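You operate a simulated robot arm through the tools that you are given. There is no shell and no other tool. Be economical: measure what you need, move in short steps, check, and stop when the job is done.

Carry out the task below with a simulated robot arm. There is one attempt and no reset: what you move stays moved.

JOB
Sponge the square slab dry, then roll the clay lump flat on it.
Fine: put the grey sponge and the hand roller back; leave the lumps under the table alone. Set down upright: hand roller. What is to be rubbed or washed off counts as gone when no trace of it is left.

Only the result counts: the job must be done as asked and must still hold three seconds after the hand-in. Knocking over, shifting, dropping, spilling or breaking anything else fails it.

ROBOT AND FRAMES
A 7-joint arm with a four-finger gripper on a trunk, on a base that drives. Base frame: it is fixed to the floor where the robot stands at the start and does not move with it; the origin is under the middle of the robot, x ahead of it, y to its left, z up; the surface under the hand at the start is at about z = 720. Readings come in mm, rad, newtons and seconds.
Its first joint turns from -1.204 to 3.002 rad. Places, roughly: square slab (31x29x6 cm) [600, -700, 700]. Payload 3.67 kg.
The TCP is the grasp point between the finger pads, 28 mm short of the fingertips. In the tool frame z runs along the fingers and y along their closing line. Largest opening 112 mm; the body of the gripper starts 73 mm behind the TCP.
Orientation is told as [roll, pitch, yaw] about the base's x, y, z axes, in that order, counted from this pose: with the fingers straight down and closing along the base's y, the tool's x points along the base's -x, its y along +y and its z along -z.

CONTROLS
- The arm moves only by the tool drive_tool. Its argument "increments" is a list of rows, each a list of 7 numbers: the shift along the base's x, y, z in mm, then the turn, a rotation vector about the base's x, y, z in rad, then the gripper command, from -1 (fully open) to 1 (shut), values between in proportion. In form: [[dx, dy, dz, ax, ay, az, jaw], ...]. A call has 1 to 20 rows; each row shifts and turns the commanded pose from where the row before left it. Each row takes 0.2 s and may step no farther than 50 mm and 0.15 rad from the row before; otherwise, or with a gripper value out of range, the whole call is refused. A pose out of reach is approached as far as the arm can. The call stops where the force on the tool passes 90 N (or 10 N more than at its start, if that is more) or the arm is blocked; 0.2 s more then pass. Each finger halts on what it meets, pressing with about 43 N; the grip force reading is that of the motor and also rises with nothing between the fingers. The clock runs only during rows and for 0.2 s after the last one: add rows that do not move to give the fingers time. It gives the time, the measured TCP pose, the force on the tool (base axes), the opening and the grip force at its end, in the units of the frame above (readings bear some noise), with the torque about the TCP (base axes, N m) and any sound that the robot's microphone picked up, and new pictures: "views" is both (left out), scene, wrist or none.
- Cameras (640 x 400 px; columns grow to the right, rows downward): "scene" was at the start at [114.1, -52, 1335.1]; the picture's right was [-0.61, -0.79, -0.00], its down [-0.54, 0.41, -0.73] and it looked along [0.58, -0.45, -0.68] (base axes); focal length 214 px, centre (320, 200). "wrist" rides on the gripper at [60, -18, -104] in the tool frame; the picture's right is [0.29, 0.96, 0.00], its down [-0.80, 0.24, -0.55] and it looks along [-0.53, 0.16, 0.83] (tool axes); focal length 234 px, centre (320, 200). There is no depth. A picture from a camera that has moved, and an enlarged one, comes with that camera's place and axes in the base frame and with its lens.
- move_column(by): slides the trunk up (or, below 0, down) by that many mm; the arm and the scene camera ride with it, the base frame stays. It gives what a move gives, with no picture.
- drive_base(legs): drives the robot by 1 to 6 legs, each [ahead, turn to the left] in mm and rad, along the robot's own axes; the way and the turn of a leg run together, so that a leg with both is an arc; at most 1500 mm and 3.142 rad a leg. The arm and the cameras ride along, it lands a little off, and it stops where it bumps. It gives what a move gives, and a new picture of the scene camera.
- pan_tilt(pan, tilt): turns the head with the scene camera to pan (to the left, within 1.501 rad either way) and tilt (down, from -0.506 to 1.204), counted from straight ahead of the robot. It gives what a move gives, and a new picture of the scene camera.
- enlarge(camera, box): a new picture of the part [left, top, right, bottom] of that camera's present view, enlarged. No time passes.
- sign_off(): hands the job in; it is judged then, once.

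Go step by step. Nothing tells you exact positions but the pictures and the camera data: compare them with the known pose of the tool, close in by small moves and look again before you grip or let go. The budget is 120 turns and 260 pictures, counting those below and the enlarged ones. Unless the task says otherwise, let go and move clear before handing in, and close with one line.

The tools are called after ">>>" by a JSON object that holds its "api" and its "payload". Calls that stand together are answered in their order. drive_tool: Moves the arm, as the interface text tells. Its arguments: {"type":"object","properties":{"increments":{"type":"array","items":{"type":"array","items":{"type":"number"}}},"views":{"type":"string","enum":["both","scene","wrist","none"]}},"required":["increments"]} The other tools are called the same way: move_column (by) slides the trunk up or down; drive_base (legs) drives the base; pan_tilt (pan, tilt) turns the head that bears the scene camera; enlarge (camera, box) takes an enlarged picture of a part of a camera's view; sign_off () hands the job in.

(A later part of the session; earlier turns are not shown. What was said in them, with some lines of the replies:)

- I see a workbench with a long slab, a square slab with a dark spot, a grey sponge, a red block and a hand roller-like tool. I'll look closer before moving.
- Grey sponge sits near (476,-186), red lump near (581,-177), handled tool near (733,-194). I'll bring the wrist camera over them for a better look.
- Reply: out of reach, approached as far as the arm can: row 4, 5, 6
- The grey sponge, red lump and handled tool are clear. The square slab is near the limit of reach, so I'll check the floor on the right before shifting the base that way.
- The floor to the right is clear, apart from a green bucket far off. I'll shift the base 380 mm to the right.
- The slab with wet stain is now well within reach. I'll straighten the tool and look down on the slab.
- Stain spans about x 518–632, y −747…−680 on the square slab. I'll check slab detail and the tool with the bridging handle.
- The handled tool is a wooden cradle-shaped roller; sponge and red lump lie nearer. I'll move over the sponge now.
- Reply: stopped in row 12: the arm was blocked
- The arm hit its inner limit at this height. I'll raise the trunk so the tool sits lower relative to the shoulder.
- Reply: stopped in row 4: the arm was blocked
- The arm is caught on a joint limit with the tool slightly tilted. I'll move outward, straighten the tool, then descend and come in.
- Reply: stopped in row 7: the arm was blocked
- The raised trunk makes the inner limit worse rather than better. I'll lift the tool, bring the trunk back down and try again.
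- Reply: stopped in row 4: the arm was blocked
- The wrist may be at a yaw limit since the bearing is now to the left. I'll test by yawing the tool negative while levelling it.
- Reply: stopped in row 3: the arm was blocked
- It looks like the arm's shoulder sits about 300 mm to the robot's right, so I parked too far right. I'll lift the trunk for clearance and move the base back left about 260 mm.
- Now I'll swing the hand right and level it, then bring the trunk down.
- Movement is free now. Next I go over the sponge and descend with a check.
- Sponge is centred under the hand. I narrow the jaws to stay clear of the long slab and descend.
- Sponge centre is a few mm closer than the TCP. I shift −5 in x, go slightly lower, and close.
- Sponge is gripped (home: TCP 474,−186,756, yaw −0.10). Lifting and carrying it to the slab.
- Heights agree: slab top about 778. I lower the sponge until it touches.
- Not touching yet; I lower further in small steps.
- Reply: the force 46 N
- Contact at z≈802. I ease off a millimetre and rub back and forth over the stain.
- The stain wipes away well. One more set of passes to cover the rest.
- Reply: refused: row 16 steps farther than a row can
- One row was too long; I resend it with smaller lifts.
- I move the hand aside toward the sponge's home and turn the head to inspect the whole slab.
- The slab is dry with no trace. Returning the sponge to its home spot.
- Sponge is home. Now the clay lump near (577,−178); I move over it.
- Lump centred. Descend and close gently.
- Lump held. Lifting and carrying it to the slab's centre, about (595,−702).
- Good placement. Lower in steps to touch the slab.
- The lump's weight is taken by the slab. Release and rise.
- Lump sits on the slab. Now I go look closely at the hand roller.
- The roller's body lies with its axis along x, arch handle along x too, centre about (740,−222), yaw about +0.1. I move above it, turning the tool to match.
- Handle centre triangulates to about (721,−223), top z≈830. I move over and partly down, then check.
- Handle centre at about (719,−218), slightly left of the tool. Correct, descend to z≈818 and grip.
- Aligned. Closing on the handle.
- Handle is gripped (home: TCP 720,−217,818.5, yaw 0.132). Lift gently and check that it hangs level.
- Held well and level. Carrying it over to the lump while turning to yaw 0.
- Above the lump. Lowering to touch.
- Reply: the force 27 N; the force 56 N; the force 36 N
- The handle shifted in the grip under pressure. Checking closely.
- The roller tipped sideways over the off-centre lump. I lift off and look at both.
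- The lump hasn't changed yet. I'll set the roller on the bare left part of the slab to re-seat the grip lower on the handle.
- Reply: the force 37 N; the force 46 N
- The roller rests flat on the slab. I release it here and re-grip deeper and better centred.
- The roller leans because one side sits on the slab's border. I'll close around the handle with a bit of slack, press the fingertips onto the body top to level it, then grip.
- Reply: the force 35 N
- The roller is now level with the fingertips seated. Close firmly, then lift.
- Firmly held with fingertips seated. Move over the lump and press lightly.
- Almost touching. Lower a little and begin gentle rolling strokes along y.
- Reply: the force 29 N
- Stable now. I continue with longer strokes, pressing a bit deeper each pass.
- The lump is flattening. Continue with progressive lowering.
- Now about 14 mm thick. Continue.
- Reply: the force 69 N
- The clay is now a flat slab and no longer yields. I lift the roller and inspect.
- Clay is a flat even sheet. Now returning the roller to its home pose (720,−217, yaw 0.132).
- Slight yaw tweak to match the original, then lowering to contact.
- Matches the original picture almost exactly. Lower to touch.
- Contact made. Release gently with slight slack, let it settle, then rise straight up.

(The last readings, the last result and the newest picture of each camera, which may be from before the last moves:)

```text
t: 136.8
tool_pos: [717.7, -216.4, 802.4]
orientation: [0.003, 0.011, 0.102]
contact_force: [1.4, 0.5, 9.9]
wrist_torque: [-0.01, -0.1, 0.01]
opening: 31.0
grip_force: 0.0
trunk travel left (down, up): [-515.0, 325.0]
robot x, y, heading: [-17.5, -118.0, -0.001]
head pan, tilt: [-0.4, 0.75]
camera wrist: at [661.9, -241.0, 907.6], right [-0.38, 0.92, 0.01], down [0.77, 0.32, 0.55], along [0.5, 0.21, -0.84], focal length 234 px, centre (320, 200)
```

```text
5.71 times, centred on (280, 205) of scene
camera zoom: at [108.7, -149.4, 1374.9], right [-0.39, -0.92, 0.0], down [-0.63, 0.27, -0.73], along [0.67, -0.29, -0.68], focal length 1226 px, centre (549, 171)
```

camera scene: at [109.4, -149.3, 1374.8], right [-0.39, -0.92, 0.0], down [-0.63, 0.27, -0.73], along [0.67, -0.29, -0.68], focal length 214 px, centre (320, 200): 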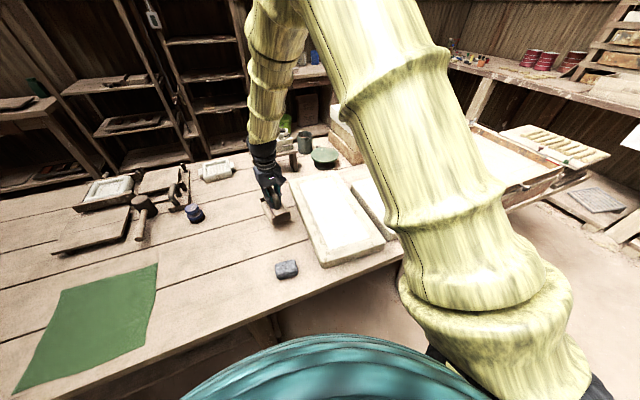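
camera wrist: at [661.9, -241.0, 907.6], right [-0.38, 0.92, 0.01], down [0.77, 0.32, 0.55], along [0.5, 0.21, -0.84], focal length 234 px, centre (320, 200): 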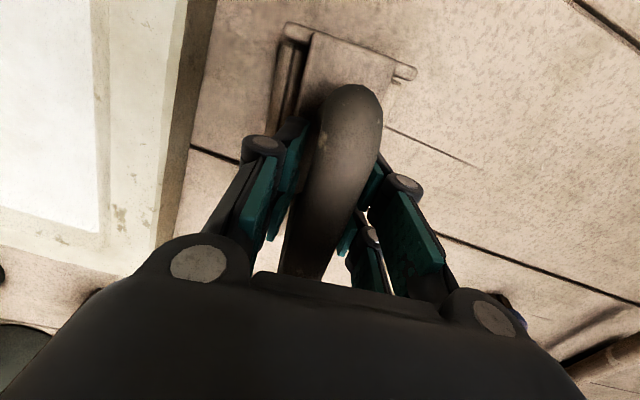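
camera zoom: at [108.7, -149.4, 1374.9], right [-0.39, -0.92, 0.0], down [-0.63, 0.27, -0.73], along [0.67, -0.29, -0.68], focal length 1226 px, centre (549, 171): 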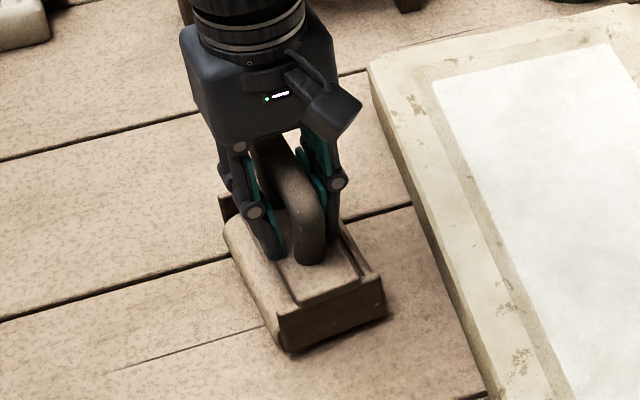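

It sits level in its original place. Rising clear and checking everything.

>>> {"api": "drive_tool", "payload": {"increments": [[0, 0, 15, 0, 0, 0, 0.45], [0, 0, 25, 0, 0, 0, 0.45], [0, 0, 40, 0, 0, 0, 0], [0, 0, 40, 0, 0, 0, -0.5], [-30, 0, 0, 0, 0, 0, -0.5], [-40, 0, 0, 0, 0, 0, -0.5], [0, 0, 0, 0, 0, 0, -0.5]], "views": "both"}}

>>> {"api": "enlarge", "payload": {"camera": "scene", "box": [220, 160, 340, 300]}}

>>> {"api": "enlarge", "payload": {"camera": "wrist", "box": [200, 0, 440, 280]}}

```text
t: 138.4
tool_pos: [650.0, -215.7, 924.2]
orientation: [0.004, 0.011, 0.104]
contact_force: [1.3, 0.0, 0.2]
wrist_torque: [0.0, 0.02, 0.01]
opening: 84.0
grip_force: 0.0
trunk travel left (down, up): [-515.0, 325.0]
robot x, y, heading: [-16.5, -112.5, 0.003]
head pan, tilt: [-0.4, 0.75]
camera scene: at [110.1, -149.5, 1374.7], right [-0.39, -0.92, 0.0], down [-0.63, 0.27, -0.73], along [0.67, -0.29, -0.68], focal length 214 px, centre (320, 200)
camera wrist: at [593.0, -241.0, 1028.6], right [-0.38, 0.92, 0.01], down [0.78, 0.32, 0.55], along [0.5, 0.21, -0.84], focal length 234 px, centre (320, 200)
```

scene: 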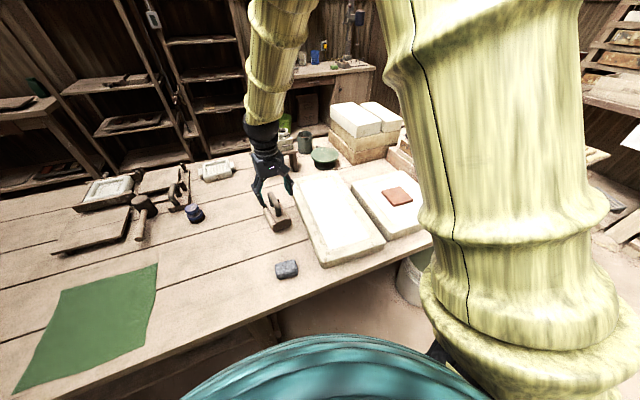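
wrist: 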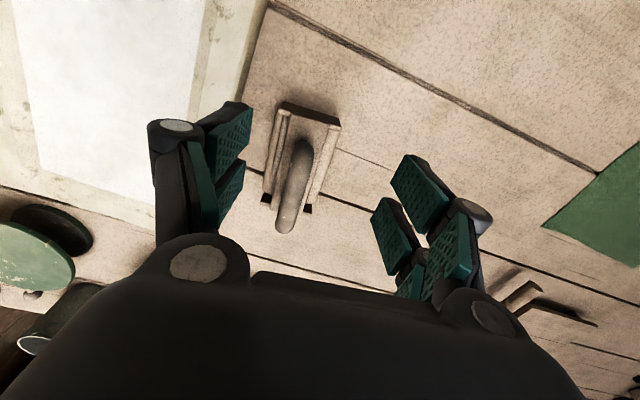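

```text
2.86 times, centred on (280, 230) of scene
camera zoom: at [110.1, -149.5, 1374.7], right [-0.39, -0.92, 0.0], down [-0.63, 0.27, -0.73], along [0.67, -0.29, -0.68], focal length 613 px, centre (434, 114)
```

zoom: 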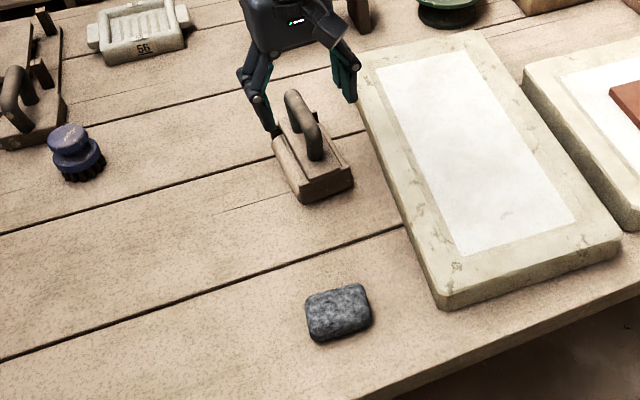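

```text
1.43 times, centred on (320, 140) of wrist
camera zoom: at [593.0, -241.0, 1028.6], right [-0.38, 0.92, 0.01], down [0.78, 0.32, 0.55], along [0.5, 0.21, -0.84], focal length 334 px, centre (320, 286)
```

zoom: 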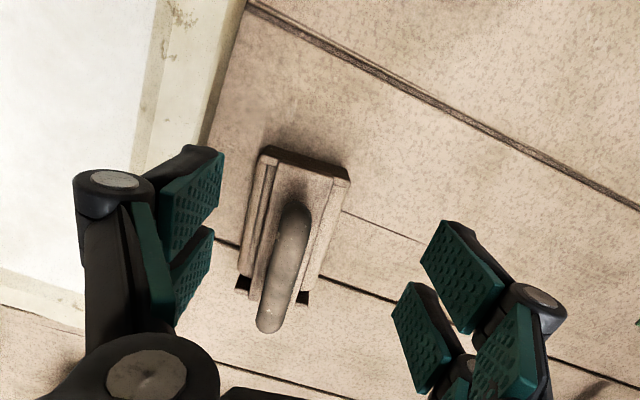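

Roller and sponge are home and upright. A last look at the clay sheet and slab.

>>> {"api": "enlarge", "payload": {"camera": "scene", "box": [345, 160, 435, 240]}}

```text
5.00 times, centred on (390, 200) of scene
camera zoom: at [110.1, -149.5, 1374.7], right [-0.39, -0.92, 0.0], down [-0.63, 0.27, -0.73], along [0.67, -0.29, -0.68], focal length 1072 px, centre (-30, 200)
```

zoom: 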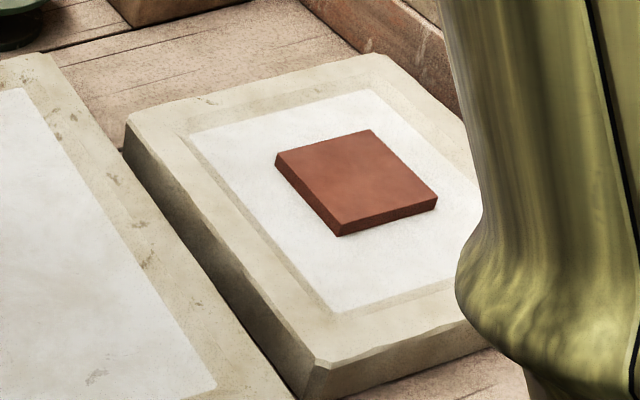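

The slab is dry, the clay lies as an even flat sheet on it, and both tools are back. Handing in.

>>> {"api": "sign_off", "payload": {}}

```text
The job is handed in.
```

I sponged the square slab dry with no trace of the stain left, and rolled the clay into an even flat sheet about 10 mm thick on it. The grey sponge is back in its place, the hand roller is back and standing upright, and I didn't touch the lumps under the table.
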